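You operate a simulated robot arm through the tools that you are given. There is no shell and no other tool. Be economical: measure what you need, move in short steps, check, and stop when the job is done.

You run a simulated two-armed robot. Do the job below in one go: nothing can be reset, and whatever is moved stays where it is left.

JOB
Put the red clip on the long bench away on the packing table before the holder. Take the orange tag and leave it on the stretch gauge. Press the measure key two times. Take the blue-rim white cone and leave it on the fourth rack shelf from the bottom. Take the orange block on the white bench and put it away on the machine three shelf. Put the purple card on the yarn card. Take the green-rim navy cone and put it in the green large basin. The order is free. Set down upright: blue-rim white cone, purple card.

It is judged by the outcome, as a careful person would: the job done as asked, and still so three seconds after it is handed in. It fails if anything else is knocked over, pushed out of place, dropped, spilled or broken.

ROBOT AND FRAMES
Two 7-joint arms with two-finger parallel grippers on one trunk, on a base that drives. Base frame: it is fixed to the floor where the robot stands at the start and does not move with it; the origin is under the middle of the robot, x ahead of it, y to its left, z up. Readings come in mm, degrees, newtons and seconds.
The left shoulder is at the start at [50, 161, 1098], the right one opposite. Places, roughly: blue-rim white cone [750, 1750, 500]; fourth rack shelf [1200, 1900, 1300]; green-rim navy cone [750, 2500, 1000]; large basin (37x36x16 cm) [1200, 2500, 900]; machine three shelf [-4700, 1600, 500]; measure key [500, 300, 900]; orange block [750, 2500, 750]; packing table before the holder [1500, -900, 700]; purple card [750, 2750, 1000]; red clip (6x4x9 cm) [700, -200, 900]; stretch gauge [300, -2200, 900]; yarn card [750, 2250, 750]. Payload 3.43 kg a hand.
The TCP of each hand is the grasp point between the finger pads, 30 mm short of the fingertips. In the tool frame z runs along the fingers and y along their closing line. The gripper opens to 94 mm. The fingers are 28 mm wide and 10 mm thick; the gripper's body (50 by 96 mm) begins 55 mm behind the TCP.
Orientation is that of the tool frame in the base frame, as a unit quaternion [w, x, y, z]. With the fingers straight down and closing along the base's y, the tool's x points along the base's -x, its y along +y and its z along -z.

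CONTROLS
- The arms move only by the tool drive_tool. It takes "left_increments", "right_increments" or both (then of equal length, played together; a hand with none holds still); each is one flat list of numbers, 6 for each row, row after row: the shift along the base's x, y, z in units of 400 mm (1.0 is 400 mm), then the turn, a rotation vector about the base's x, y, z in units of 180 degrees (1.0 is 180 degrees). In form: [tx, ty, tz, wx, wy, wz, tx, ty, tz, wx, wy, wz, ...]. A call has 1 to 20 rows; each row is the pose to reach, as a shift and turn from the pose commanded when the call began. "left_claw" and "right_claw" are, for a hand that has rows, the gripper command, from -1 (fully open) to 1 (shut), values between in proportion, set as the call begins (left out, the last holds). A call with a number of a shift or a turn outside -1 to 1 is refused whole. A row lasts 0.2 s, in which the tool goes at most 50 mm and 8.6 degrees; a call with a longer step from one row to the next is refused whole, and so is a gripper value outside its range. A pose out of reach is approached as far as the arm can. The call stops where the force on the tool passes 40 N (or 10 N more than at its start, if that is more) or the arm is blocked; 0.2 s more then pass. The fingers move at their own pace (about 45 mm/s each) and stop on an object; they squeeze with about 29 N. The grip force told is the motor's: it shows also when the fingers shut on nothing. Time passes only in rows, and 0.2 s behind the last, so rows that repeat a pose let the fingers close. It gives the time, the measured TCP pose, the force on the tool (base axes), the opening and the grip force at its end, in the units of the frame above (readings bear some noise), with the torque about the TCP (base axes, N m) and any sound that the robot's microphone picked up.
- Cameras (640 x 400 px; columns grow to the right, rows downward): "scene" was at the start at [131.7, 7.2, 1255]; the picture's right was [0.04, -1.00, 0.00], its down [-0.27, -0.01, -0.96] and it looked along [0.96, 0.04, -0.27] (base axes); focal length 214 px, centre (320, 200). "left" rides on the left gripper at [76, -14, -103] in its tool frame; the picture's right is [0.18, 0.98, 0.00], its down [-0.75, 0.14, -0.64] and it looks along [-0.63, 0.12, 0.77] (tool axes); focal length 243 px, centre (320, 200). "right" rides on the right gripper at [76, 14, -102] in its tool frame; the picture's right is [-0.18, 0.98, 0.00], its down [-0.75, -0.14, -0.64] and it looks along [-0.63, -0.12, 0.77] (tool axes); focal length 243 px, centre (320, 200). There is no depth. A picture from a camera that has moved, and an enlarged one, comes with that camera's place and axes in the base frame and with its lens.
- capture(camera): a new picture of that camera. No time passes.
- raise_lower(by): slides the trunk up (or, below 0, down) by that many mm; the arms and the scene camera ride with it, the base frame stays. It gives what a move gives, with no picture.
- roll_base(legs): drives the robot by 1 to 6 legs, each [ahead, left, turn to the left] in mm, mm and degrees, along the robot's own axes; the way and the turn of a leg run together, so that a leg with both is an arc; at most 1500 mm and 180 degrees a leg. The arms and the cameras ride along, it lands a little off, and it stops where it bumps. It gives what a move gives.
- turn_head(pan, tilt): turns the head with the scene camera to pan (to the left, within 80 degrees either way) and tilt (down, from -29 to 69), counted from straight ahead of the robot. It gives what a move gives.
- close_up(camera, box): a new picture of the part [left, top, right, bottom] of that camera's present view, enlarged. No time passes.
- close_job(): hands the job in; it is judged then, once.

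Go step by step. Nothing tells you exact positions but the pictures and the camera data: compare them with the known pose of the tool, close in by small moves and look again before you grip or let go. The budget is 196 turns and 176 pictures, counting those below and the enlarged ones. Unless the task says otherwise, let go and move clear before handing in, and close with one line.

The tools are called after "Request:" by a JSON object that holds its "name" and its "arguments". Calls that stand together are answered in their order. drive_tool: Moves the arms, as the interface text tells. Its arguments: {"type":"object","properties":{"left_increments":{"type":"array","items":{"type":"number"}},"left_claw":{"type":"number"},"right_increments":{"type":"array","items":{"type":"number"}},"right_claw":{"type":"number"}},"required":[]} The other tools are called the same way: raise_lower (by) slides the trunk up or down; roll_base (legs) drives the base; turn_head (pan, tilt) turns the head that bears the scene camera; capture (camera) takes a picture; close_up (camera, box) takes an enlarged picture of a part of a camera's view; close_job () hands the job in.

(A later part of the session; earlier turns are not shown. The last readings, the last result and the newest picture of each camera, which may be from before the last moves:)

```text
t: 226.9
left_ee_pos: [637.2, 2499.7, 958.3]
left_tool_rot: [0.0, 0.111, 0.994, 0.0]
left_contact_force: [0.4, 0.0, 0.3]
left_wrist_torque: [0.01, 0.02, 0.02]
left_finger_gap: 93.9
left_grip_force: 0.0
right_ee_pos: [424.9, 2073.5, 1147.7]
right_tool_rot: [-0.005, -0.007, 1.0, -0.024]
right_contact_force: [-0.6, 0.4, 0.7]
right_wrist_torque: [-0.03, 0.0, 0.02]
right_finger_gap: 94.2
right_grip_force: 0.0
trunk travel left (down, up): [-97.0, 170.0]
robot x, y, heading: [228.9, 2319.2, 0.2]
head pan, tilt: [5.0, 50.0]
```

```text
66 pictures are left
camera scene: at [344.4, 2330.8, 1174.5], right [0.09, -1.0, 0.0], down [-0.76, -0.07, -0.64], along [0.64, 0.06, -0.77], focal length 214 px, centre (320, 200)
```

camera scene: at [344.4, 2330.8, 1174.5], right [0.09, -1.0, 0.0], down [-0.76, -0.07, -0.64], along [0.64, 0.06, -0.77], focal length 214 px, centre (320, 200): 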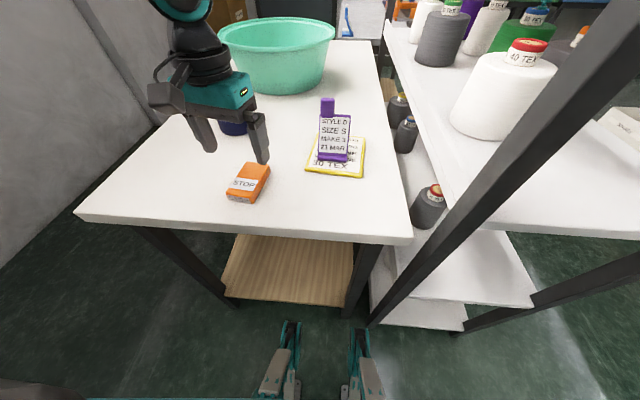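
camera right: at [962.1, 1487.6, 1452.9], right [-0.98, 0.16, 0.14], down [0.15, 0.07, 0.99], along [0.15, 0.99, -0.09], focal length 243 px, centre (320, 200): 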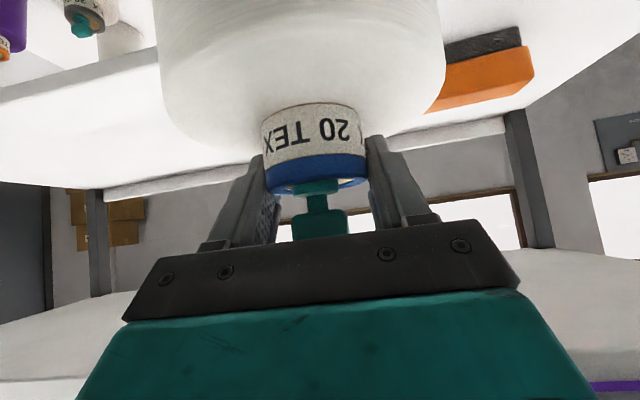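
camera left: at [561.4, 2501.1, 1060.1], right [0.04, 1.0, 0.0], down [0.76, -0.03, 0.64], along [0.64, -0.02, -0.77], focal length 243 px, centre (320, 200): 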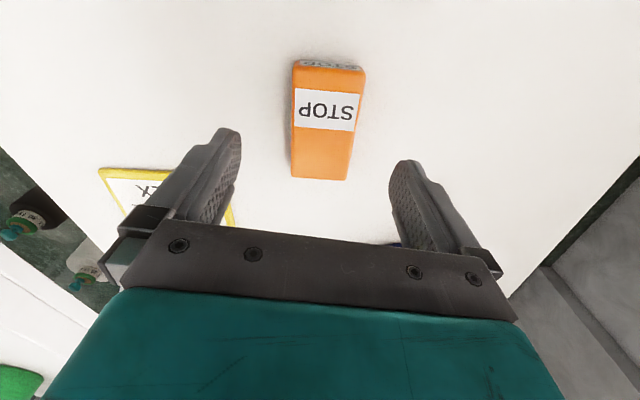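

Aligned with the block. Descending and gripping.

Request:
{"name": "drive_tool", "arguments": {"left_increments": [0, 0.006, -0.08, 0, 0, 0, 0, 0.006, -0.15, 0, 0, 0, 0, 0.006, -0.18, 0, 0, 0, 0, 0.006, -0.192, 0, 0, 0, 0, 0.006, -0.192, 0, 0, 0]}}

Request:
{"name": "drive_tool", "arguments": {"left_increments": [0, 0, 0, 0, 0, 0, 0, 0, 0, 0, 0, 0, 0, 0, 0, 0, 0, 0, 0, 0, 0, 0, 0, 0], "left_claw": 1}}

Request:
{"name": "drive_tool", "arguments": {"left_increments": [0, 0, 0.05, 0, 0, 0, 0, 0, 0.12, 0, 0, 0, 0, 0, 0.22, 0, 0, 0, -0.05, 0, 0.32, 0, 0, 0, -0.13, 0, 0.4, 0, 0, 0.02, -0.22, 0, 0.47, 0, 0, 0.05, -0.32, 0, 0.52, 0, 0, 0.08]}}

Request:
{"name": "capture", "arguments": {"camera": "left"}}

```text
t: 228.1
left_ee_pos: [639.1, 2502.9, 881.9]
left_tool_rot: [0.001, 0.11, 0.994, 0.0]
left_contact_force: [1.0, -0.1, 0.9]
left_wrist_torque: [-0.02, -0.01, -0.01]
left_finger_gap: 94.0
left_grip_force: 0.1
right_ee_pos: [424.7, 2071.9, 1146.9]
right_tool_rot: [-0.005, -0.008, 1.0, -0.025]
right_contact_force: [-0.2, -0.5, 1.2]
right_wrist_torque: [0.01, 0.01, 0.01]
right_finger_gap: 93.8
right_grip_force: 0.1
trunk travel left (down, up): [-97.0, 170.0]
robot x, y, heading: [229.3, 2318.5, -0.3]
head pan, tilt: [5.0, 50.0]
```

```text
t: 229.1
left_ee_pos: [639.8, 2502.3, 882.2]
left_tool_rot: [0.001, 0.11, 0.994, 0.0]
left_contact_force: [1.0, 0.1, -0.6]
left_wrist_torque: [0.01, -0.01, 0.02]
left_finger_gap: 55.4
left_grip_force: 29.4
right_ee_pos: [424.6, 2073.5, 1147.7]
right_tool_rot: [-0.004, -0.007, 1.0, -0.024]
right_contact_force: [-0.7, -0.1, -0.1]
right_wrist_torque: [-0.01, -0.03, 0.02]
right_finger_gap: 94.1
right_grip_force: 0.0
trunk travel left (down, up): [-97.0, 170.0]
robot x, y, heading: [232.4, 2320.8, -0.2]
head pan, tilt: [5.0, 50.0]
```

```text
t: 230.7
left_ee_pos: [509.7, 2503.1, 1090.9]
left_tool_rot: [0.0, -0.017, 1.0, 0.0]
left_contact_force: [0.4, 0.8, -1.2]
left_wrist_torque: [-0.04, 0.01, -0.02]
left_finger_gap: 55.3
left_grip_force: 29.4
right_ee_pos: [423.9, 2073.3, 1146.4]
right_tool_rot: [-0.003, -0.006, 1.0, -0.025]
right_contact_force: [-0.1, 0.0, -0.7]
right_wrist_torque: [-0.02, -0.01, 0.03]
right_finger_gap: 94.2
right_grip_force: 0.0
trunk travel left (down, up): [-97.0, 170.0]
robot x, y, heading: [228.5, 2316.4, -0.1]
head pan, tilt: [5.0, 50.0]
```

```text
65 pictures are left
camera left: at [434.5, 2484.1, 1194.8], right [-0.22, 0.98, 0.0], down [0.75, 0.17, 0.64], along [0.63, 0.14, -0.77], focal length 243 px, centre (320, 200)
```

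left: 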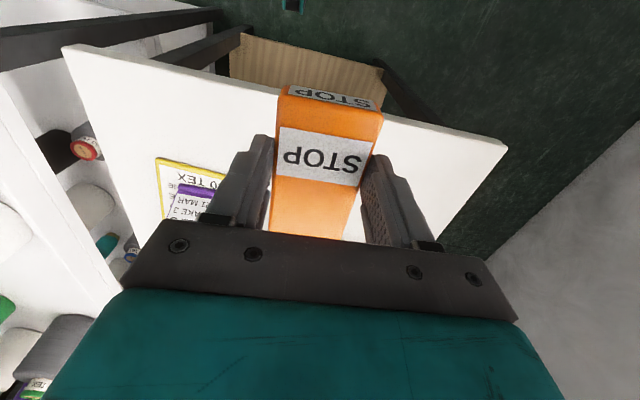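

The orange block is held in the left hand. Now to the north side of the bench for the navy cone with the right hand.

Request:
{"name": "roll_base", "arguments": {"legs": [[-330, 0, 0], [0, 900, 0], [1130, 0, 0], [0, 0, -90]]}}

Request:
{"name": "turn_head", "arguments": {"pan": 0, "tilt": 45}}

Request:
{"name": "capture", "arguments": {"camera": "scene"}}

Request:
{"name": "capture", "arguments": {"camera": "right"}}

```text
t: 246.4
left_ee_pos: [1206.7, 2926.0, 1091.9]
left_tool_rot: [0.001, 0.703, 0.711, -0.001]
left_contact_force: [0.7, 0.0, -1.3]
left_wrist_torque: [0.02, 0.01, 0.03]
left_finger_gap: 55.2
left_grip_force: 29.6
right_ee_pos: [779.8, 3020.4, 1147.9]
right_tool_rot: [-0.02, 0.709, 0.705, -0.014]
right_contact_force: [0.1, 0.3, -0.8]
right_wrist_torque: [-0.01, -0.03, 0.03]
right_finger_gap: 93.7
right_grip_force: 0.0
trunk travel left (down, up): [-97.0, 170.0]
robot x, y, heading: [1028.6, 3210.2, -91.3]
head pan, tilt: [5.0, 50.0]
```

```text
t: 247.1
left_ee_pos: [1206.2, 2924.6, 1091.3]
left_tool_rot: [0.001, 0.704, 0.71, -0.001]
left_contact_force: [-0.2, -1.4, -1.7]
left_wrist_torque: [0.01, 0.01, 0.0]
left_finger_gap: 55.4
left_grip_force: 28.8
right_ee_pos: [779.8, 3019.9, 1147.3]
right_tool_rot: [-0.02, 0.709, 0.704, -0.014]
right_contact_force: [0.6, -0.4, 0.6]
right_wrist_torque: [-0.01, 0.0, 0.0]
right_finger_gap: 94.2
right_grip_force: 0.2
trunk travel left (down, up): [-97.0, 170.0]
robot x, y, heading: [1033.1, 3212.6, -91.1]
head pan, tilt: [0.0, 45.0]
```

```text
64 pictures are left
camera scene: at [1026.9, 3092.8, 1181.3], right [-1.0, 0.02, 0.0], down [0.02, 0.71, -0.71], along [-0.02, -0.71, -0.71], focal length 214 px, centre (320, 200)
```

scene: 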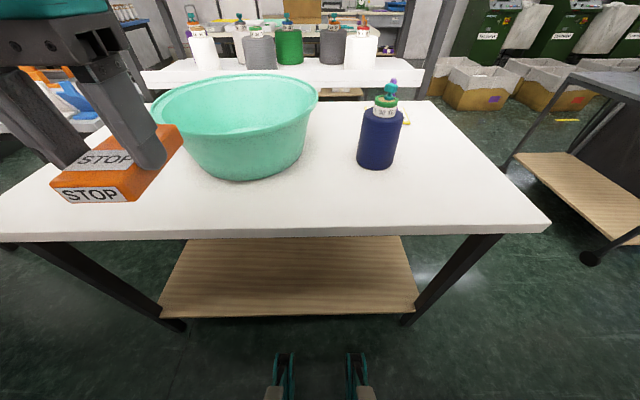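

```text
63 pictures are left
camera right: at [801.2, 3094.8, 1249.9], right [0.98, -0.19, -0.05], down [-0.12, -0.76, 0.64], along [-0.16, -0.62, -0.77], focal length 243 px, centre (320, 200)
```

right: 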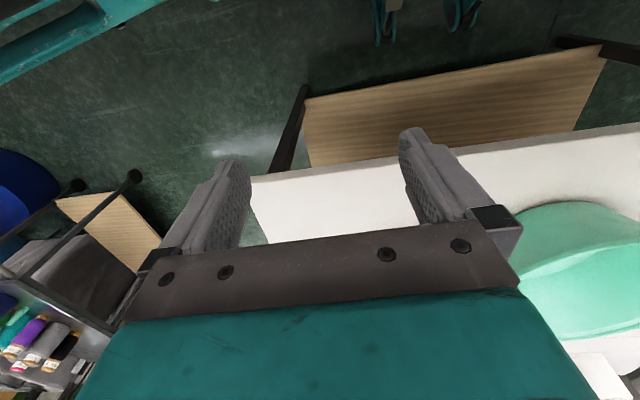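

Navy cone centre ≈[868, 2592], rim ≈ z 996; basin centre ≈[1195, 2570]. Driving closer, raising the trunk a bit, and bringing the right hand over the cone's neck.

Request:
{"name": "roll_base", "arguments": {"legs": [[150, 0, 1]]}}

Request:
{"name": "raise_lower", "arguments": {"by": 70}}

Request:
{"name": "drive_tool", "arguments": {"right_increments": [0.04, -0.1, -0.02, -0.001, -0.005, 0, 0.08, -0.2, -0.04, -0.002, -0.01, 0, 0.12, -0.3, -0.06, -0.0027, -0.0153, 0, 0.16, -0.4, -0.09, -0.0027, -0.0153, 0, 0.19, -0.5, -0.12, -0.0027, -0.0153, 0, 0.21, -0.6, -0.16, -0.0027, -0.0153, 0, 0.22, -0.67, -0.2, -0.0027, -0.0153, 0, 0.22, -0.67, -0.2, -0.0027, -0.0153, 0]}}

Request:
{"name": "capture", "arguments": {"camera": "right"}}

Request:
{"name": "capture", "arguments": {"camera": "scene"}}

```text
t: 248.3
left_ee_pos: [1208.0, 2833.9, 1090.9]
left_tool_rot: [0.001, 0.698, 0.716, 0.0]
left_contact_force: [0.4, 0.8, -1.1]
left_wrist_torque: [0.0, 0.06, 0.0]
left_finger_gap: 55.2
left_grip_force: 28.7
right_ee_pos: [779.6, 2923.3, 1146.5]
right_tool_rot: [-0.022, 0.706, 0.708, -0.013]
right_contact_force: [-0.5, 0.5, -0.7]
right_wrist_torque: [-0.05, 0.0, 0.01]
right_finger_gap: 93.9
right_grip_force: 0.0
trunk travel left (down, up): [-97.0, 170.0]
robot x, y, heading: [1029.0, 3120.0, -90.7]
head pan, tilt: [0.0, 45.0]
stopped in leg 1: the robot was blocked; the commanded pose is now the measured one
```

```text
t: 249.4
left_ee_pos: [1208.6, 2833.0, 1161.5]
left_tool_rot: [0.0, 0.698, 0.716, 0.001]
left_contact_force: [0.7, 0.3, -1.3]
left_wrist_torque: [0.03, 0.02, 0.04]
left_finger_gap: 55.2
left_grip_force: 29.0
right_ee_pos: [779.6, 2921.5, 1216.1]
right_tool_rot: [-0.021, 0.707, 0.707, -0.013]
right_contact_force: [0.4, -0.6, -0.8]
right_wrist_torque: [-0.01, 0.01, -0.01]
right_finger_gap: 94.2
right_grip_force: 0.0
trunk travel left (down, up): [-167.0, 100.0]
robot x, y, heading: [1024.7, 3116.8, -90.4]
head pan, tilt: [0.0, 45.0]
```

```text
t: 251.2
left_ee_pos: [1207.9, 2833.7, 1161.6]
left_tool_rot: [0.0, 0.699, 0.715, 0.0]
left_contact_force: [0.6, -0.2, -1.1]
left_wrist_torque: [0.02, -0.04, -0.04]
left_finger_gap: 55.3
left_grip_force: 28.5
right_ee_pos: [868.4, 2654.3, 1135.3]
right_tool_rot: [-0.001, 0.705, 0.709, -0.001]
right_contact_force: [-0.1, -1.5, 0.0]
right_wrist_torque: [0.0, 0.0, -0.04]
right_finger_gap: 94.1
right_grip_force: 0.1
trunk travel left (down, up): [-167.0, 100.0]
robot x, y, heading: [1029.2, 3117.8, -90.6]
head pan, tilt: [0.0, 45.0]
```

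```text
62 pictures are left
camera right: at [885.5, 2730.2, 1237.9], right [0.98, -0.18, 0.0], down [-0.14, -0.76, 0.64], along [-0.12, -0.63, -0.77], focal length 243 px, centre (320, 200)
```

right: 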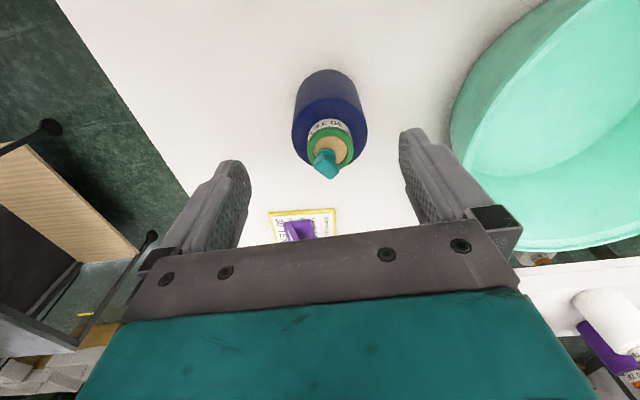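

```text
61 pictures are left
camera scene: at [1026.4, 2999.4, 1251.4], right [-1.0, 0.01, 0.0], down [0.01, 0.71, -0.71], along [-0.01, -0.71, -0.71], focal length 214 px, centre (320, 200)
```

scene: 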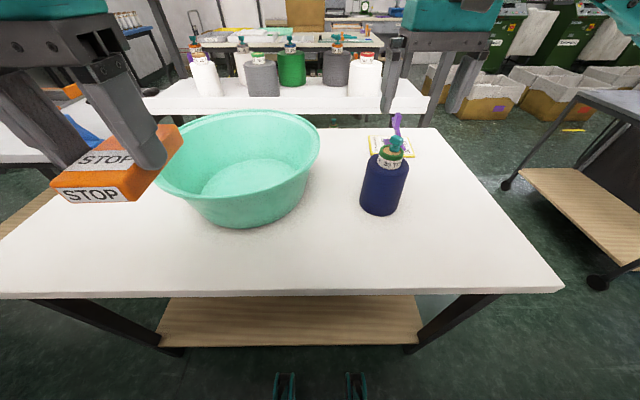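

Rim refined to [871, 2601]. Centring and descending around the neck.

Request:
{"name": "drive_tool", "arguments": {"right_increments": [0.006, -0.07, 0, 0, 0, 0, 0.006, -0.133, -0.03, 0, 0, 0, 0.006, -0.133, -0.12, 0, 0, 0, 0.006, -0.133, -0.21, 0, 0, 0, 0.006, -0.133, -0.29, 0, 0, 0, 0.006, -0.133, -0.345, 0, 0, 0, 0.006, -0.133, -0.345, 0, 0, 0]}}

Request:
{"name": "capture", "arguments": {"camera": "right"}}

```text
t: 252.8
left_ee_pos: [1207.1, 2832.6, 1161.5]
left_tool_rot: [0.0, 0.698, 0.716, 0.0]
left_contact_force: [0.5, -0.1, -1.3]
left_wrist_torque: [0.0, 0.02, -0.01]
left_finger_gap: 55.2
left_grip_force: 29.2
right_ee_pos: [870.5, 2603.0, 997.5]
right_tool_rot: [-0.001, 0.706, 0.708, 0.0]
right_contact_force: [-0.3, 0.6, 0.6]
right_wrist_torque: [-0.01, -0.01, 0.03]
right_finger_gap: 94.1
right_grip_force: 0.0
trunk travel left (down, up): [-167.0, 100.0]
robot x, y, heading: [1027.5, 3116.0, -90.7]
head pan, tilt: [0.0, 45.0]
```

```text
60 pictures are left
camera right: at [886.2, 2678.4, 1101.0], right [0.98, -0.18, 0.0], down [-0.14, -0.76, 0.64], along [-0.12, -0.63, -0.77], focal length 243 px, centre (320, 200)
```

right: 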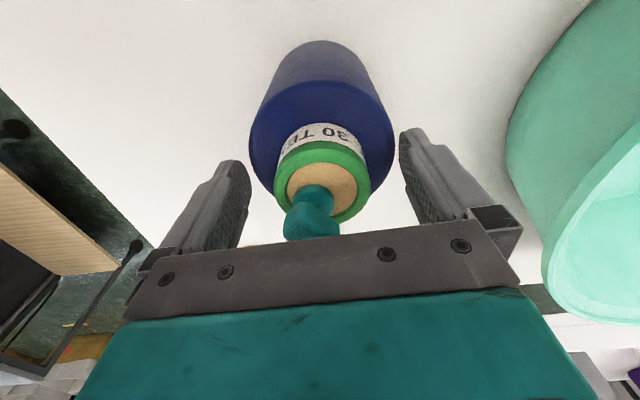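

Request:
{"name": "drive_tool", "arguments": {"right_increments": [0, 0, -0.012, 0, 0, 0, 0, 0, -0.012, 0, 0, 0, 0, 0, -0.012, 0, 0, 0, 0, 0, -0.012, 0, 0, 0, 0, 0, -0.012, 0, 0, 0], "right_claw": 1}}

Request:
{"name": "drive_tool", "arguments": {"right_increments": [0, 0, 0.05, 0, 0, 0, 0, 0, 0.14, 0, 0, 0, 0, 0.02, 0.24, 0, 0, 0, 0, 0.04, 0.34, 0, 0, 0, 0, 0.04, 0.34, 0, 0, 0]}}

Request:
{"name": "raise_lower", "arguments": {"by": 90}}

Request:
{"name": "capture", "arguments": {"camera": "scene"}}

```text
t: 254.0
left_ee_pos: [1208.0, 2834.8, 1162.1]
left_tool_rot: [0.0, 0.699, 0.716, -0.002]
left_contact_force: [-0.7, 0.5, -1.9]
left_wrist_torque: [-0.04, 0.02, 0.03]
left_finger_gap: 55.3
left_grip_force: 28.9
right_ee_pos: [869.6, 2602.8, 998.0]
right_tool_rot: [0.002, 0.707, 0.708, -0.002]
right_contact_force: [-4.0, -4.6, 29.8]
right_wrist_torque: [-0.16, 0.39, 0.46]
right_finger_gap: 90.6
right_grip_force: 29.0
trunk travel left (down, up): [-167.0, 100.0]
robot x, y, heading: [1031.2, 3118.2, -90.3]
head pan, tilt: [0.0, 45.0]
```

```text
t: 255.2
left_ee_pos: [1208.5, 2833.5, 1161.6]
left_tool_rot: [0.0, 0.698, 0.716, 0.0]
left_contact_force: [-0.2, -0.6, -1.4]
left_wrist_torque: [0.0, 0.04, -0.02]
left_finger_gap: 54.9
left_grip_force: 29.2
right_ee_pos: [870.5, 2618.7, 1129.8]
right_tool_rot: [-0.002, 0.705, 0.709, 0.001]
right_contact_force: [0.9, -0.4, -3.4]
right_wrist_torque: [0.02, 0.0, 0.01]
right_finger_gap: 90.6
right_grip_force: 29.2
trunk travel left (down, up): [-167.0, 100.0]
robot x, y, heading: [1027.1, 3114.4, -90.5]
head pan, tilt: [0.0, 45.0]
```

```text
t: 256.4
left_ee_pos: [1207.9, 2833.9, 1251.4]
left_tool_rot: [0.0, 0.699, 0.716, 0.0]
left_contact_force: [-0.2, -0.6, -1.9]
left_wrist_torque: [0.07, 0.02, 0.02]
left_finger_gap: 55.3
left_grip_force: 28.8
right_ee_pos: [870.9, 2619.6, 1218.7]
right_tool_rot: [-0.002, 0.706, 0.708, 0.001]
right_contact_force: [-0.3, 0.3, -2.3]
right_wrist_torque: [0.01, 0.01, 0.0]
right_finger_gap: 90.7
right_grip_force: 29.1
trunk travel left (down, up): [-257.0, 10.0]
robot x, y, heading: [1029.1, 3117.0, -90.3]
head pan, tilt: [0.0, 45.0]
```

```text
59 pictures are left
camera scene: at [1026.3, 2998.9, 1341.3], right [-1.0, 0.01, 0.0], down [0.01, 0.71, -0.71], along [-0.01, -0.71, -0.71], focal length 214 px, centre (320, 200)
```

scene: 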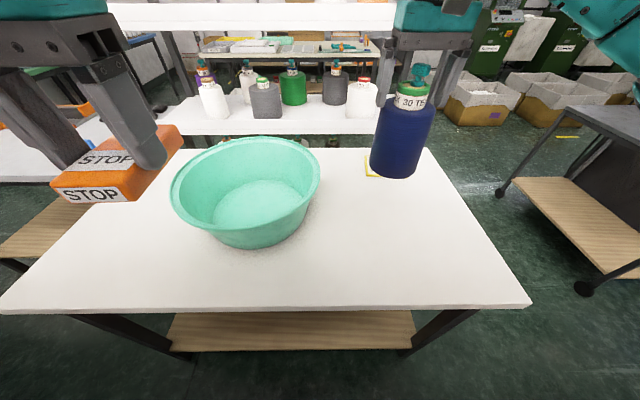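

The navy cone is held upright and clears the basin rim. Strafing left so it's over the basin.

Request:
{"name": "roll_base", "arguments": {"legs": [[0, 330, 0]]}}

Request:
{"name": "drive_tool", "arguments": {"right_increments": [0, -0.04, -0.02, 0, 0, 0, 0, -0.085, -0.06, 0, 0, 0, 0, -0.085, -0.12, 0, 0, 0, 0, -0.085, -0.12, 0, 0, 0]}}

Request:
{"name": "capture", "arguments": {"camera": "scene"}}

Request:
{"name": "capture", "arguments": {"camera": "right"}}

```text
t: 258.6
left_ee_pos: [1537.2, 2833.6, 1250.3]
left_tool_rot: [0.001, 0.699, 0.715, 0.0]
left_contact_force: [0.9, 0.1, -1.9]
left_wrist_torque: [0.06, 0.02, 0.01]
left_finger_gap: 55.5
left_grip_force: 29.3
right_ee_pos: [1200.4, 2618.4, 1219.7]
right_tool_rot: [-0.003, 0.706, 0.708, 0.001]
right_contact_force: [1.0, 0.8, -3.0]
right_wrist_torque: [-0.02, 0.0, -0.01]
right_finger_gap: 90.5
right_grip_force: 28.8
trunk travel left (down, up): [-257.0, 10.0]
robot x, y, heading: [1357.0, 3114.9, -90.5]
head pan, tilt: [0.0, 45.0]
```

```text
t: 259.6
left_ee_pos: [1537.1, 2832.2, 1251.2]
left_tool_rot: [0.0, 0.699, 0.715, 0.0]
left_contact_force: [-0.2, 0.6, -1.2]
left_wrist_torque: [0.01, -0.01, -0.02]
left_finger_gap: 54.9
left_grip_force: 29.3
right_ee_pos: [1199.2, 2585.3, 1172.2]
right_tool_rot: [-0.002, 0.706, 0.708, 0.001]
right_contact_force: [0.1, 0.8, -3.5]
right_wrist_torque: [-0.02, -0.01, -0.01]
right_finger_gap: 90.9
right_grip_force: 29.2
trunk travel left (down, up): [-257.0, 10.0]
robot x, y, heading: [1359.1, 3120.4, -90.4]
head pan, tilt: [0.0, 45.0]
```

```text
58 pictures are left
camera scene: at [1356.0, 2999.1, 1341.3], right [-1.0, 0.01, 0.0], down [0.01, 0.71, -0.71], along [-0.01, -0.71, -0.71], focal length 214 px, centre (320, 200)
```

scene: 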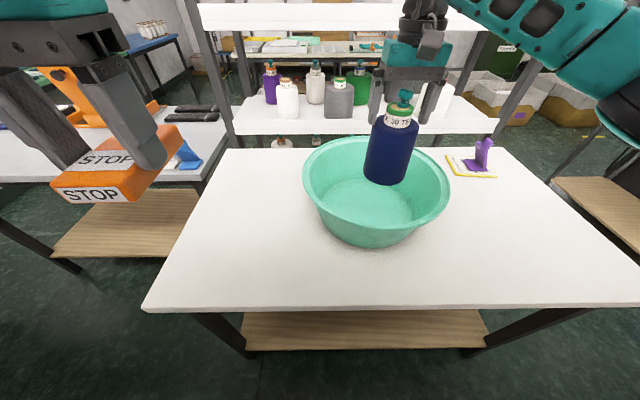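

```text
57 pictures are left
camera right: at [1215.7, 2659.4, 1274.8], right [0.98, -0.18, 0.0], down [-0.14, -0.76, 0.64], along [-0.12, -0.63, -0.77], focal length 243 px, centre (320, 200)
```

right: 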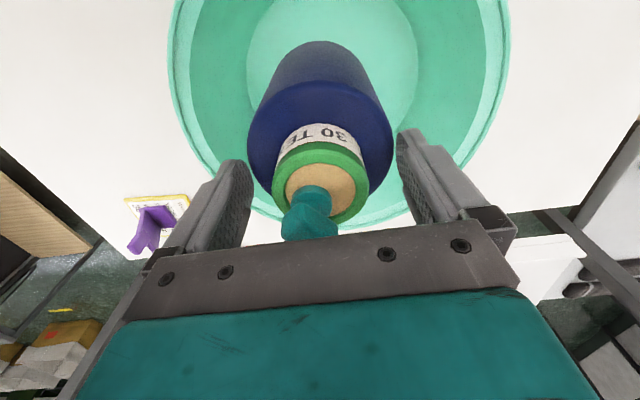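

Cone is centred above the basin floor. Lowering with the trunk.

Request:
{"name": "raise_lower", "arguments": {"by": -155}}

Request:
{"name": "drive_tool", "arguments": {"right_increments": [0, 0, -0.012, 0, 0, 0, 0, 0, -0.022, 0, 0, 0, 0, 0, -0.032, 0, 0, 0, 0, 0, -0.042, 0, 0, 0, 0, 0, -0.05, 0, 0, 0]}}

Request:
{"name": "capture", "arguments": {"camera": "scene"}}

```text
t: 261.4
left_ee_pos: [1536.7, 2833.1, 1096.4]
left_tool_rot: [0.0, 0.699, 0.715, -0.001]
left_contact_force: [-0.6, -0.2, -1.7]
left_wrist_torque: [0.0, 0.0, -0.02]
left_finger_gap: 55.3
left_grip_force: 28.6
right_ee_pos: [1200.1, 2584.4, 1017.2]
right_tool_rot: [0.0, 0.706, 0.708, 0.001]
right_contact_force: [0.2, -0.8, -3.7]
right_wrist_torque: [0.0, -0.05, 0.02]
right_finger_gap: 90.9
right_grip_force: 28.6
trunk travel left (down, up): [-102.0, 165.0]
robot x, y, heading: [1358.8, 3119.9, -90.5]
head pan, tilt: [0.0, 45.0]
```

```text
t: 262.6
left_ee_pos: [1537.8, 2835.9, 1097.8]
left_tool_rot: [0.001, 0.699, 0.715, -0.001]
left_contact_force: [-0.4, 0.8, -0.7]
left_wrist_torque: [0.04, -0.02, 0.03]
left_finger_gap: 55.1
left_grip_force: 28.7
right_ee_pos: [1199.0, 2585.2, 1003.3]
right_tool_rot: [0.005, 0.706, 0.708, -0.004]
right_contact_force: [-4.3, -4.7, 33.7]
right_wrist_torque: [0.1, 0.32, 0.44]
right_finger_gap: 90.9
right_grip_force: 29.2
trunk travel left (down, up): [-102.0, 165.0]
robot x, y, heading: [1357.5, 3116.5, -90.6]
head pan, tilt: [0.0, 45.0]
```

```text
56 pictures are left
camera scene: at [1356.2, 3001.5, 1187.3], right [-1.0, 0.01, 0.0], down [0.01, 0.71, -0.71], along [-0.01, -0.71, -0.71], focal length 214 px, centre (320, 200)
```

scene: 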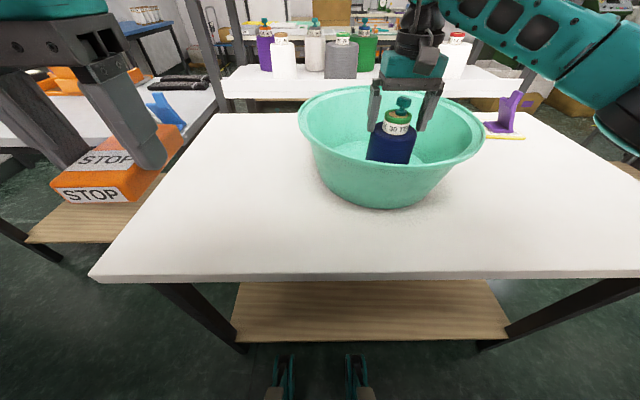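

On the basin floor. Releasing gently and lifting clear.

Request:
{"name": "drive_tool", "arguments": {"right_increments": [0, 0, 0.012, 0, 0, 0, 0, 0, 0.012, 0, 0, 0, 0, 0, 0.012, 0, 0, 0], "right_claw": -1}}

Request:
{"name": "drive_tool", "arguments": {"right_increments": [0, 0, 0.04, 0, 0, 0, 0, 0, 0.12, 0, 0, 0, 0, 0, 0.22, 0, 0, 0, 0, 0, 0.32, 0, 0, 0, 0, 0.06, 0.42, 0, 0, 0, 0, 0.15, 0.5, 0, 0, 0, 0, 0.25, 0.55, 0, 0, 0, 0, 0.35, 0.55, 0, 0, 0]}}

Request:
{"name": "capture", "arguments": {"camera": "scene"}}

```text
t: 263.4
left_ee_pos: [1536.9, 2832.9, 1096.5]
left_tool_rot: [0.0, 0.699, 0.715, -0.001]
left_contact_force: [-0.3, 0.0, -1.2]
left_wrist_torque: [0.02, -0.01, 0.01]
left_finger_gap: 55.2
left_grip_force: 29.5
right_ee_pos: [1199.1, 2584.8, 1001.9]
right_tool_rot: [-0.002, 0.707, 0.707, 0.0]
right_contact_force: [0.0, 0.3, 0.2]
right_wrist_torque: [0.01, 0.03, 0.02]
right_finger_gap: 93.8
right_grip_force: 0.1
trunk travel left (down, up): [-102.0, 165.0]
robot x, y, heading: [1353.9, 3118.4, -90.6]
head pan, tilt: [0.0, 45.0]
```

```text
t: 265.2
left_ee_pos: [1537.4, 2832.5, 1096.5]
left_tool_rot: [0.001, 0.699, 0.715, -0.001]
left_contact_force: [0.5, -0.2, -0.8]
left_wrist_torque: [0.03, 0.02, -0.03]
left_finger_gap: 55.5
left_grip_force: 29.1
right_ee_pos: [1198.9, 2725.5, 1220.3]
right_tool_rot: [-0.002, 0.706, 0.708, 0.001]
right_contact_force: [-0.3, 0.3, -0.4]
right_wrist_torque: [-0.03, 0.04, 0.02]
right_finger_gap: 94.0
right_grip_force: 0.0
trunk travel left (down, up): [-102.0, 165.0]
robot x, y, heading: [1358.8, 3116.3, -90.5]
head pan, tilt: [0.0, 45.0]
```

```text
55 pictures are left
camera scene: at [1355.7, 2999.7, 1186.4], right [-1.0, 0.01, 0.0], down [0.01, 0.71, -0.71], along [-0.01, -0.71, -0.71], focal length 214 px, centre (320, 200)
```

scene: 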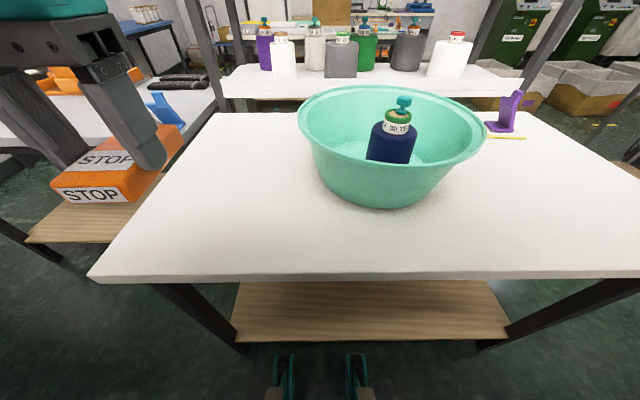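

The navy cone is in the basin. Now traveling to machine three with the orange block.

Request:
{"name": "roll_base", "arguments": {"legs": [[-80, 0, 0.5], [0, -1300, 0], [1350, 0, 0], [1050, 0, 0], [0, 0, -90]]}}

Request:
{"name": "turn_head", "arguments": {"pan": -20, "tilt": 15}}

Request:
{"name": "capture", "arguments": {"camera": "scene"}}

```text
t: 287.6
left_ee_pos: [-237.0, 602.7, 1095.9]
left_tool_rot: [-0.001, 1.0, 0.027, 0.0]
left_contact_force: [0.2, 0.5, -0.2]
left_wrist_torque: [-0.04, -0.02, 0.0]
left_finger_gap: 55.2
left_grip_force: 29.0
right_ee_pos: [-354.6, 936.5, 1220.4]
right_tool_rot: [0.0, 1.0, 0.016, 0.002]
right_contact_force: [-0.3, -0.2, -1.0]
right_wrist_torque: [0.0, -0.01, 0.01]
right_finger_gap: 93.8
right_grip_force: 0.0
trunk travel left (down, up): [-102.0, 165.0]
robot x, y, heading: [39.5, 789.0, -178.7]
head pan, tilt: [0.0, 45.0]
```

```text
t: 288.6
left_ee_pos: [-236.7, 602.7, 1096.3]
left_tool_rot: [0.0, 1.0, 0.026, -0.001]
left_contact_force: [0.8, -0.4, -1.7]
left_wrist_torque: [0.0, -0.03, 0.03]
left_finger_gap: 55.5
left_grip_force: 29.4
right_ee_pos: [-354.7, 936.1, 1220.7]
right_tool_rot: [0.0, 1.0, 0.016, 0.002]
right_contact_force: [-0.3, 0.2, 0.4]
right_wrist_torque: [0.02, 0.01, 0.02]
right_finger_gap: 94.1
right_grip_force: 0.0
trunk travel left (down, up): [-102.0, 165.0]
robot x, y, heading: [43.0, 786.7, -179.0]
head pan, tilt: [-20.0, 15.0]
```

```text
54 pictures are left
camera scene: at [-87.8, 821.2, 1233.1], right [0.32, 0.95, 0.0], down [0.25, -0.08, -0.97], along [-0.91, 0.31, -0.26], focal length 214 px, centre (320, 200)
```

scene: 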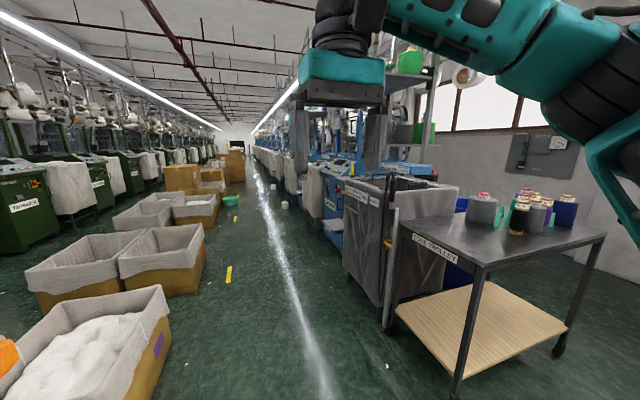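

The aisle is clear at y≈790. Driving west along it.

Request:
{"name": "roll_base", "arguments": {"legs": [[0, 0, -1.2], [1400, 0, 0], [1400, 0, 0], [1300, 0, 0]]}}

Request:
{"name": "turn_head", "arguments": {"pan": -55, "tilt": 15}}

Request:
{"name": "capture", "arguments": {"camera": "scene"}}

```text
t: 308.7
left_ee_pos: [-4349.1, 639.4, 1095.6]
left_tool_rot: [0.0, 1.0, 0.009, 0.001]
left_contact_force: [-0.7, -0.4, -1.6]
left_wrist_torque: [-0.01, -0.06, 0.01]
left_finger_gap: 55.2
left_grip_force: 29.1
right_ee_pos: [-4456.3, 978.7, 1221.4]
right_tool_rot: [-0.001, 1.0, -0.001, 0.001]
right_contact_force: [0.5, -0.3, -0.2]
right_wrist_torque: [0.0, 0.02, 0.03]
right_finger_gap: 94.0
right_grip_force: 0.1
trunk travel left (down, up): [-102.0, 165.0]
robot x, y, heading: [-4066.0, 819.9, 179.2]
head pan, tilt: [-20.0, 15.0]
```

```text
t: 309.7
left_ee_pos: [-4348.0, 638.5, 1096.0]
left_tool_rot: [0.0, 1.0, 0.009, 0.0]
left_contact_force: [-0.1, -0.2, -0.9]
left_wrist_torque: [-0.01, 0.01, 0.0]
left_finger_gap: 55.6
left_grip_force: 28.7
right_ee_pos: [-4456.0, 978.1, 1220.3]
right_tool_rot: [0.0, 1.0, -0.001, 0.002]
right_contact_force: [0.1, 0.5, 0.0]
right_wrist_torque: [0.0, 0.02, 0.02]
right_finger_gap: 93.9
right_grip_force: 0.1
trunk travel left (down, up): [-102.0, 165.0]
robot x, y, heading: [-4067.3, 819.4, 179.2]
head pan, tilt: [-55.0, 15.0]
```

```text
53 pictures are left
camera scene: at [-4158.4, 897.9, 1233.2], right [0.83, 0.56, 0.0], down [0.15, -0.21, -0.97], along [-0.54, 0.8, -0.26], focal length 214 px, centre (320, 200)
```

scene: 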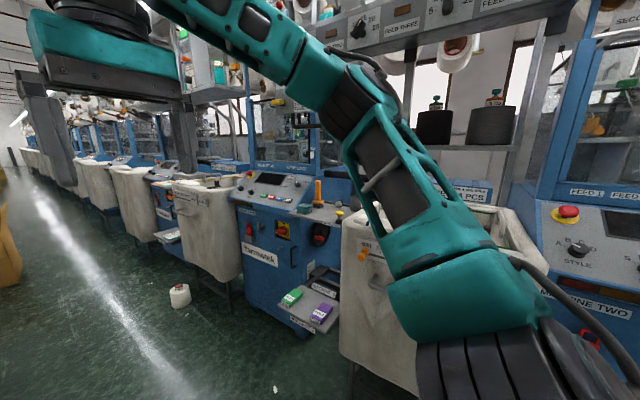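

The grey shelf at about [-4650, 1575, 500] must be machine three's. Enlarging to confirm.

Request:
{"name": "close_up", "arguments": {"camera": "scene", "box": [225, 160, 385, 345]}}

```text
2.16 times, centred on (305, 252) of scene
camera zoom: at [-4158.4, 897.9, 1233.2], right [0.83, 0.56, 0.0], down [0.15, -0.21, -0.97], along [-0.54, 0.8, -0.26], focal length 464 px, centre (352, 86)
```

zoom: 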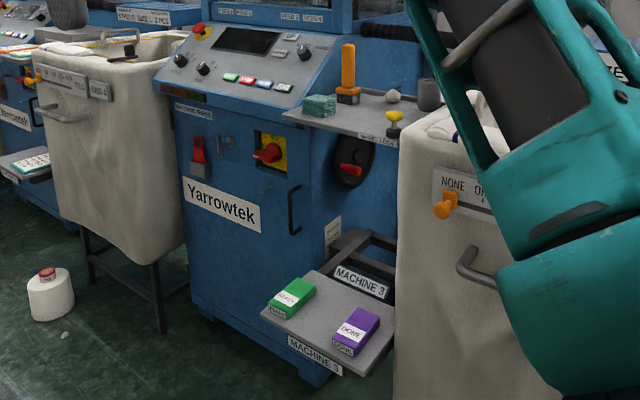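

It's labelled MACHINE 3, with green READY and purple DONE blocks and a free slot between them at about [-4678, 1558]. Driving to face it.

Request:
{"name": "roll_base", "arguments": {"legs": [[0, 0, -89.2], [0, 460, 0], [240, 0, 0]]}}

Request:
{"name": "turn_head", "arguments": {"pan": 10, "tilt": 55}}

Request:
{"name": "capture", "arguments": {"camera": "scene"}}

Request:
{"name": "capture", "arguments": {"camera": "left"}}

```text
t: 315.5
left_ee_pos: [-4535.8, 1112.8, 1095.7]
left_tool_rot: [0.001, 0.708, -0.707, 0.0]
left_contact_force: [-1.1, 0.5, -0.6]
left_wrist_torque: [-0.04, -0.02, 0.02]
left_finger_gap: 55.4
left_grip_force: 28.6
right_ee_pos: [-4196.6, 1214.3, 1221.7]
right_tool_rot: [-0.002, -0.701, 0.713, -0.001]
right_contact_force: [1.1, 0.3, -0.6]
right_wrist_torque: [-0.02, -0.02, -0.01]
right_finger_gap: 93.9
right_grip_force: 0.0
trunk travel left (down, up): [-102.0, 165.0]
robot x, y, heading: [-4360.6, 821.7, 88.3]
head pan, tilt: [-55.0, 15.0]
stopped in leg 2: the robot was blocked; the commanded pose is now the measured one
```

```text
t: 316.9
left_ee_pos: [-4534.9, 1112.7, 1096.1]
left_tool_rot: [0.001, 0.708, -0.706, -0.001]
left_contact_force: [1.0, 0.2, -0.5]
left_wrist_torque: [-0.02, 0.0, 0.0]
left_finger_gap: 55.6
left_grip_force: 28.7
right_ee_pos: [-4192.7, 1213.9, 1220.9]
right_tool_rot: [-0.002, -0.7, 0.714, -0.001]
right_contact_force: [-0.2, -0.1, 0.0]
right_wrist_torque: [-0.04, 0.01, 0.01]
right_finger_gap: 93.9
right_grip_force: 0.0
trunk travel left (down, up): [-102.0, 165.0]
robot x, y, heading: [-4362.6, 826.1, 88.1]
head pan, tilt: [10.0, 55.0]
```

```text
51 pictures are left
camera scene: at [-4372.5, 940.2, 1173.0], right [0.99, 0.14, 0.0], down [0.12, -0.81, -0.57], along [-0.08, 0.57, -0.82], focal length 214 px, centre (320, 200)
```

scene: 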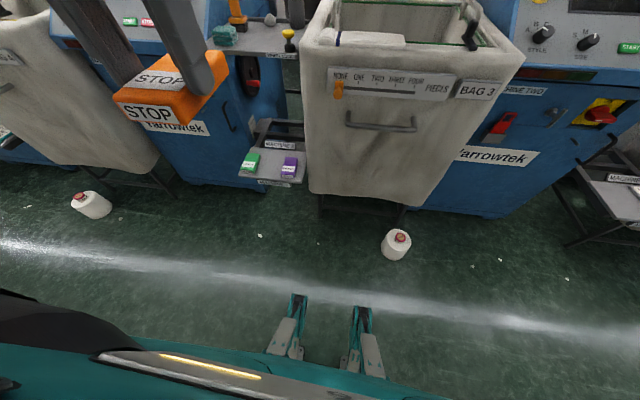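

```text
50 pictures are left
camera left: at [-4519.0, 1034.9, 1198.9], right [-0.98, -0.19, 0.0], down [-0.14, 0.75, 0.64], along [-0.12, 0.63, -0.77], focal length 243 px, centre (320, 200)
```

left: 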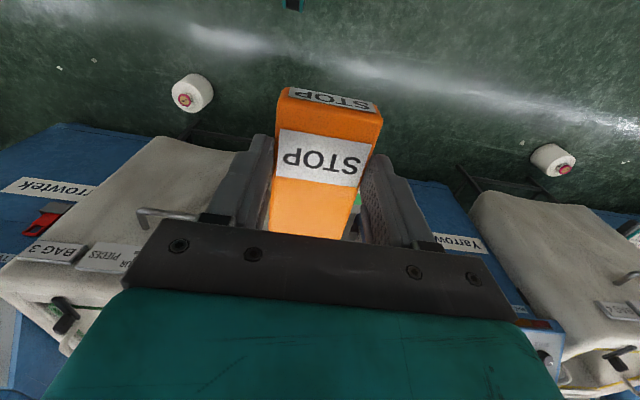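

Blocked on the left. Looking that way before moving.

Request:
{"name": "turn_head", "arguments": {"pan": 75, "tilt": 40}}

Request:
{"name": "capture", "arguments": {"camera": "scene"}}

```text
t: 318.2
left_ee_pos: [-4534.7, 1112.0, 1097.0]
left_tool_rot: [0.0, 0.708, -0.706, 0.0]
left_contact_force: [-0.1, -0.4, -1.5]
left_wrist_torque: [-0.01, 0.0, 0.02]
left_finger_gap: 55.2
left_grip_force: 28.7
right_ee_pos: [-4193.2, 1213.9, 1221.8]
right_tool_rot: [-0.001, -0.7, 0.714, -0.001]
right_contact_force: [0.0, -0.3, -0.5]
right_wrist_torque: [0.0, -0.01, -0.03]
right_finger_gap: 94.0
right_grip_force: 0.0
trunk travel left (down, up): [-102.0, 165.0]
robot x, y, heading: [-4360.7, 821.8, 88.3]
head pan, tilt: [75.0, 40.0]
```

```text
49 pictures are left
camera scene: at [-4443.6, 893.4, 1193.6], right [0.29, 0.96, 0.0], down [0.62, -0.19, -0.77], along [-0.73, 0.22, -0.64], focal length 214 px, centre (320, 200)
```

scene: 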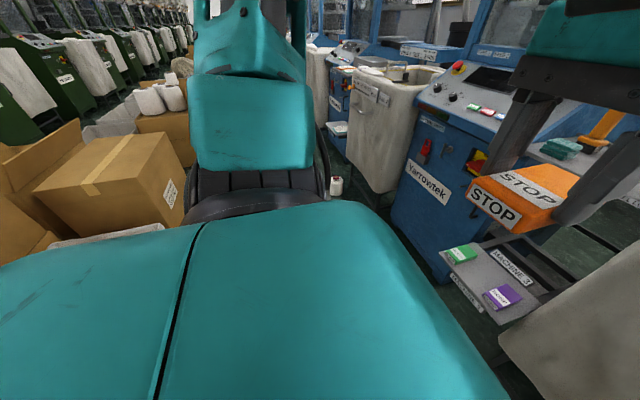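

Cardboard boxes stand just to my left rear. I'll go ahead first, then shift left.

Request:
{"name": "roll_base", "arguments": {"legs": [[230, 0, 1.5], [0, 170, 0]]}}

Request:
{"name": "turn_head", "arguments": {"pan": 10, "tilt": 60}}

Request:
{"name": "capture", "arguments": {"camera": "scene"}}

```text
t: 321.0
left_ee_pos: [-4702.1, 1336.6, 1095.6]
left_tool_rot: [0.0, 0.715, -0.699, 0.0]
left_contact_force: [-0.3, -0.6, -1.6]
left_wrist_torque: [-0.03, -0.04, 0.01]
left_finger_gap: 55.1
left_grip_force: 29.3
right_ee_pos: [-4363.3, 1446.0, 1220.7]
right_tool_rot: [-0.002, -0.707, 0.707, -0.002]
right_contact_force: [0.5, -0.5, -0.4]
right_wrist_torque: [-0.03, -0.07, 0.01]
right_finger_gap: 93.7
right_grip_force: 0.1
trunk travel left (down, up): [-102.0, 165.0]
robot x, y, heading: [-4522.4, 1053.5, 89.4]
head pan, tilt: [75.0, 40.0]
```

```text
t: 322.4
left_ee_pos: [-4700.7, 1335.4, 1095.6]
left_tool_rot: [0.001, 0.715, -0.699, -0.001]
left_contact_force: [-0.7, 0.0, -1.1]
left_wrist_torque: [-0.03, 0.0, -0.01]
left_finger_gap: 55.3
left_grip_force: 28.7
right_ee_pos: [-4362.8, 1446.0, 1220.5]
right_tool_rot: [0.002, 0.708, -0.706, 0.001]
right_contact_force: [-0.1, -1.1, 0.1]
right_wrist_torque: [0.01, -0.02, 0.0]
right_finger_gap: 94.1
right_grip_force: 0.0
trunk travel left (down, up): [-102.0, 165.0]
robot x, y, heading: [-4521.9, 1053.4, 89.5]
head pan, tilt: [10.0, 60.0]
```

```text
48 pictures are left
camera scene: at [-4534.4, 1162.5, 1166.9], right [0.99, 0.16, 0.0], down [0.14, -0.85, -0.5], along [-0.08, 0.49, -0.87], focal length 214 px, centre (320, 200)
```

scene: 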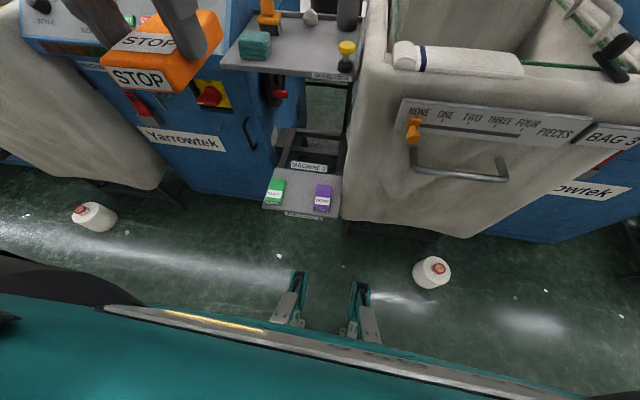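

Shelf slot centre ≈[-4675, 1540]. Lowering the left hand in front of the shelf first.

Request:
{"name": "drive_tool", "arguments": {"left_increments": [0.01, 0, -0.11, 0, 0, 0, 0.02, 0, -0.22, 0, 0, 0, 0.03, 0, -0.33, 0, 0, 0, 0.04, 0, -0.44, 0, 0, 0, 0.05, 0, -0.55, 0, 0, 0, 0.065, 0, -0.66, 0, 0, 0, 0.065, 0, -0.77, 0, 0, 0, 0.065, 0, -0.88, 0, 0, 0, 0.065, 0, -0.98, 0, 0, 0]}}

Request:
{"name": "drive_tool", "arguments": {"left_increments": [0, 0.08, -0.02, 0, 0, 0, 0, 0.16, -0.04, 0, 0, 0, 0, 0.24, -0.06, 0, 0, 0, 0, 0.32, -0.08, 0, 0, 0, 0, 0.32, -0.08, 0, 0, 0]}}

Request:
{"name": "capture", "arguments": {"camera": "left"}}

Request:
{"name": "close_up", "arguments": {"camera": "scene", "box": [200, 60, 400, 230]}}

```text
t: 324.4
left_ee_pos: [-4711.1, 1340.7, 749.3]
left_tool_rot: [0.001, 0.715, -0.699, 0.0]
left_contact_force: [-0.2, -1.0, -0.8]
left_wrist_torque: [0.0, 0.0, 0.04]
left_finger_gap: 55.3
left_grip_force: 28.6
left hand out of reach, approached as far as the arm can: row 8, 9
right_ee_pos: [-4362.1, 1445.9, 1220.1]
right_tool_rot: [0.001, 0.708, -0.706, 0.002]
right_contact_force: [0.5, -0.4, 0.5]
right_wrist_torque: [-0.02, -0.01, -0.04]
right_finger_gap: 93.9
right_grip_force: 0.1
trunk travel left (down, up): [-102.0, 165.0]
robot x, y, heading: [-4521.4, 1052.9, 89.7]
head pan, tilt: [10.0, 60.0]
```

```text
t: 325.6
left_ee_pos: [-4735.5, 1450.4, 750.3]
left_tool_rot: [-0.001, 0.715, -0.699, -0.001]
left_contact_force: [-0.2, -0.3, -1.0]
left_wrist_torque: [-0.02, 0.02, 0.0]
left_finger_gap: 55.3
left_grip_force: 28.9
left hand out of reach, approached as far as the arm can: row 1, 2, 3, 4, 5
right_ee_pos: [-4362.2, 1445.6, 1220.7]
right_tool_rot: [0.002, 0.708, -0.707, 0.0]
right_contact_force: [0.6, -0.2, -0.5]
right_wrist_torque: [0.0, 0.01, 0.01]
right_finger_gap: 94.0
right_grip_force: 0.0
trunk travel left (down, up): [-102.0, 165.0]
robot x, y, heading: [-4520.9, 1053.5, 89.6]
head pan, tilt: [10.0, 60.0]
```

```text
47 pictures are left
camera left: at [-4718.7, 1373.2, 853.9], right [-0.98, -0.21, 0.0], down [-0.16, 0.75, 0.64], along [-0.13, 0.63, -0.77], focal length 243 px, centre (320, 200)
```

left: 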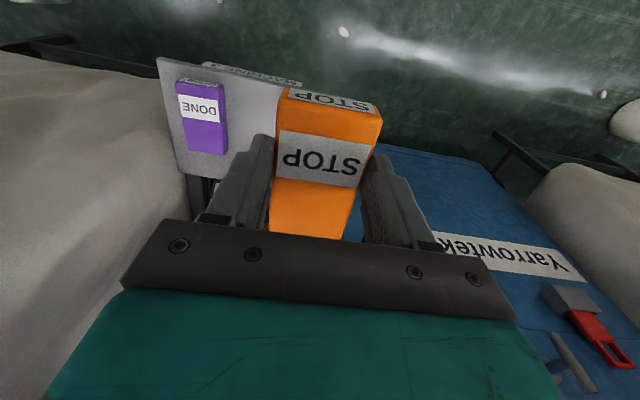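

```text
2.35 times, centred on (300, 145) of scene
camera zoom: at [-4534.3, 1162.5, 1166.9], right [0.99, 0.16, 0.0], down [0.14, -0.85, -0.5], along [-0.08, 0.49, -0.87], focal length 505 px, centre (367, 329)
```

zoom: 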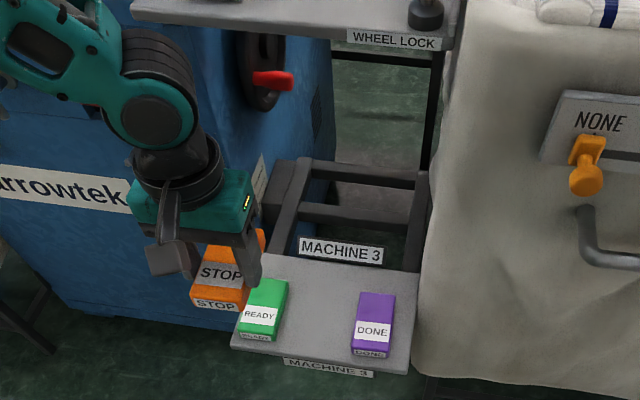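

The reach is limited by shoulder height again; lowering the trunk 100 mm.

Request:
{"name": "raise_lower", "arguments": {"by": -100}}

Request:
{"name": "drive_tool", "arguments": {"left_increments": [0.05, 0.02, 0, 0, 0, 0, 0.1, 0.06, 0, 0, 0, 0, 0.15, 0.12, 0, 0, 0, 0, 0.15, 0.17, 0, 0, 0, 0, 0.15, 0.22, 0, 0, 0, 0, 0.15, 0.22, 0, 0, 0, 0]}}

```text
t: 326.9
left_ee_pos: [-4736.1, 1450.2, 650.6]
left_tool_rot: [-0.001, 0.715, -0.699, -0.001]
left_contact_force: [0.4, 0.3, -1.1]
left_wrist_torque: [0.0, 0.01, -0.01]
left_finger_gap: 55.3
left_grip_force: 28.5
right_ee_pos: [-4361.8, 1446.3, 1120.4]
right_tool_rot: [0.002, 0.708, -0.706, 0.0]
right_contact_force: [0.1, 0.6, -0.4]
right_wrist_torque: [0.01, 0.01, -0.02]
right_finger_gap: 94.0
right_grip_force: 0.0
trunk travel left (down, up): [-2.0, 265.0]
robot x, y, heading: [-4521.2, 1053.9, 89.1]
head pan, tilt: [10.0, 60.0]
```

```text
t: 328.3
left_ee_pos: [-4720.3, 1502.0, 696.7]
left_tool_rot: [0.0, 0.716, -0.698, -0.001]
left_contact_force: [-0.9, -0.8, -1.0]
left_wrist_torque: [-0.02, 0.0, 0.02]
left_finger_gap: 55.4
left_grip_force: 29.1
left hand out of reach, approached as far as the arm can: row 1, 2, 3, 4, 5, 6
right_ee_pos: [-4362.6, 1445.1, 1119.8]
right_tool_rot: [0.002, 0.708, -0.706, 0.001]
right_contact_force: [-0.6, 0.4, 0.3]
right_wrist_torque: [0.02, 0.0, -0.02]
right_finger_gap: 94.0
right_grip_force: 0.0
trunk travel left (down, up): [-2.0, 265.0]
robot x, y, heading: [-4524.1, 1052.7, 89.5]
head pan, tilt: [10.0, 60.0]
```

The arm seems stuck in an elbow posture. I'll try a trick: pitch the hand forward while lowering in free space, then un-pitch.

Request:
{"name": "drive_tool", "arguments": {"left_increments": [0, -0.08, 0, 0, 0, 0, 0, -0.16, 0, 0, 0, 0, 0, -0.24, 0, 0, 0, 0, 0, -0.28, -0.02, 0.04, 0, 0, 0, -0.28, -0.06, 0.08, 0, 0, 0, -0.28, -0.12, 0.12, 0, 0, 0, -0.28, -0.18, 0.16, 0, 0, 0, -0.28, -0.24, 0.2, 0, 0, 0, -0.28, -0.3, 0.24, 0, 0, 0, -0.28, -0.34, 0.25, 0, 0, 0, -0.28, -0.34, 0.25, 0, 0]}}

Request:
{"name": "capture", "arguments": {"camera": "scene"}}

```text
t: 330.7
left_ee_pos: [-4775.2, 1413.0, 671.5]
left_tool_rot: [-0.274, 0.661, -0.646, -0.267]
left_contact_force: [0.5, 0.4, -1.3]
left_wrist_torque: [-0.04, 0.0, 0.02]
left_finger_gap: 55.2
left_grip_force: 28.9
left hand out of reach, approached as far as the arm can: row 6, 7, 8, 9, 10, 11
right_ee_pos: [-4362.1, 1445.3, 1121.3]
right_tool_rot: [0.002, 0.708, -0.707, 0.001]
right_contact_force: [-0.5, -0.1, -0.1]
right_wrist_torque: [-0.04, 0.01, -0.02]
right_finger_gap: 93.9
right_grip_force: 0.1
trunk travel left (down, up): [-2.0, 265.0]
robot x, y, heading: [-4520.1, 1054.4, 89.6]
head pan, tilt: [10.0, 60.0]
```

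```text
45 pictures are left
camera scene: at [-4534.3, 1162.5, 1066.9], right [0.99, 0.16, 0.0], down [0.14, -0.85, -0.5], along [-0.08, 0.49, -0.87], focal length 214 px, centre (320, 200)
```

scene: 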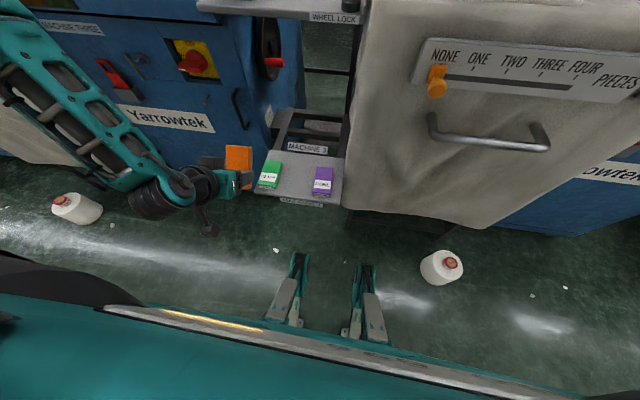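

Request:
{"name": "drive_tool", "arguments": {"left_increments": [-0.04, -0.02, 0, -0.04, 0, 0, -0.08, -0.04, 0, -0.08, 0, 0, -0.12, -0.06, 0, -0.12, 0, 0, -0.16, -0.08, 0, -0.16, 0, 0, -0.2, -0.1, 0, -0.2, 0, 0, -0.24, -0.12, 0, -0.25, 0, 0, -0.24, -0.12, -0.08, -0.25, 0, 0, -0.24, -0.12, -0.16, -0.25, 0, 0, -0.24, -0.12, -0.24, -0.25, 0, 0, -0.24, -0.12, -0.32, -0.25, 0, 0]}}

```text
refused: row 6 steps farther than a row can; nothing moved
```

Request:
{"name": "drive_tool", "arguments": {"left_increments": [-0.04, -0.02, 0, -0.04, 0, 0, -0.08, -0.04, 0, -0.08, 0, 0, -0.12, -0.06, 0, -0.12, 0, 0, -0.16, -0.08, 0, -0.16, 0, 0, -0.2, -0.1, 0, -0.2, 0, 0, -0.24, -0.12, 0, -0.24, 0, 0, -0.24, -0.12, -0.08, -0.25, 0, 0, -0.24, -0.12, -0.16, -0.25, 0, 0, -0.24, -0.12, -0.24, -0.25, 0, 0, -0.24, -0.12, -0.32, -0.25, 0, 0]}}

```text
t: 332.9
left_ee_pos: [-4876.6, 1363.5, 574.7]
left_tool_rot: [-0.001, 0.715, -0.699, -0.001]
left_contact_force: [-0.2, -0.3, -1.5]
left_wrist_torque: [-0.01, 0.0, -0.05]
left_finger_gap: 55.5
left_grip_force: 28.7
left hand out of reach, approached as far as the arm can: row 6, 9, 10
right_ee_pos: [-4361.5, 1445.5, 1121.8]
right_tool_rot: [0.001, 0.708, -0.706, 0.001]
right_contact_force: [-0.9, -0.1, 0.1]
right_wrist_torque: [0.02, 0.02, 0.01]
right_finger_gap: 93.7
right_grip_force: 0.0
trunk travel left (down, up): [-2.0, 265.0]
robot x, y, heading: [-4521.2, 1048.6, 89.7]
head pan, tilt: [10.0, 60.0]
```

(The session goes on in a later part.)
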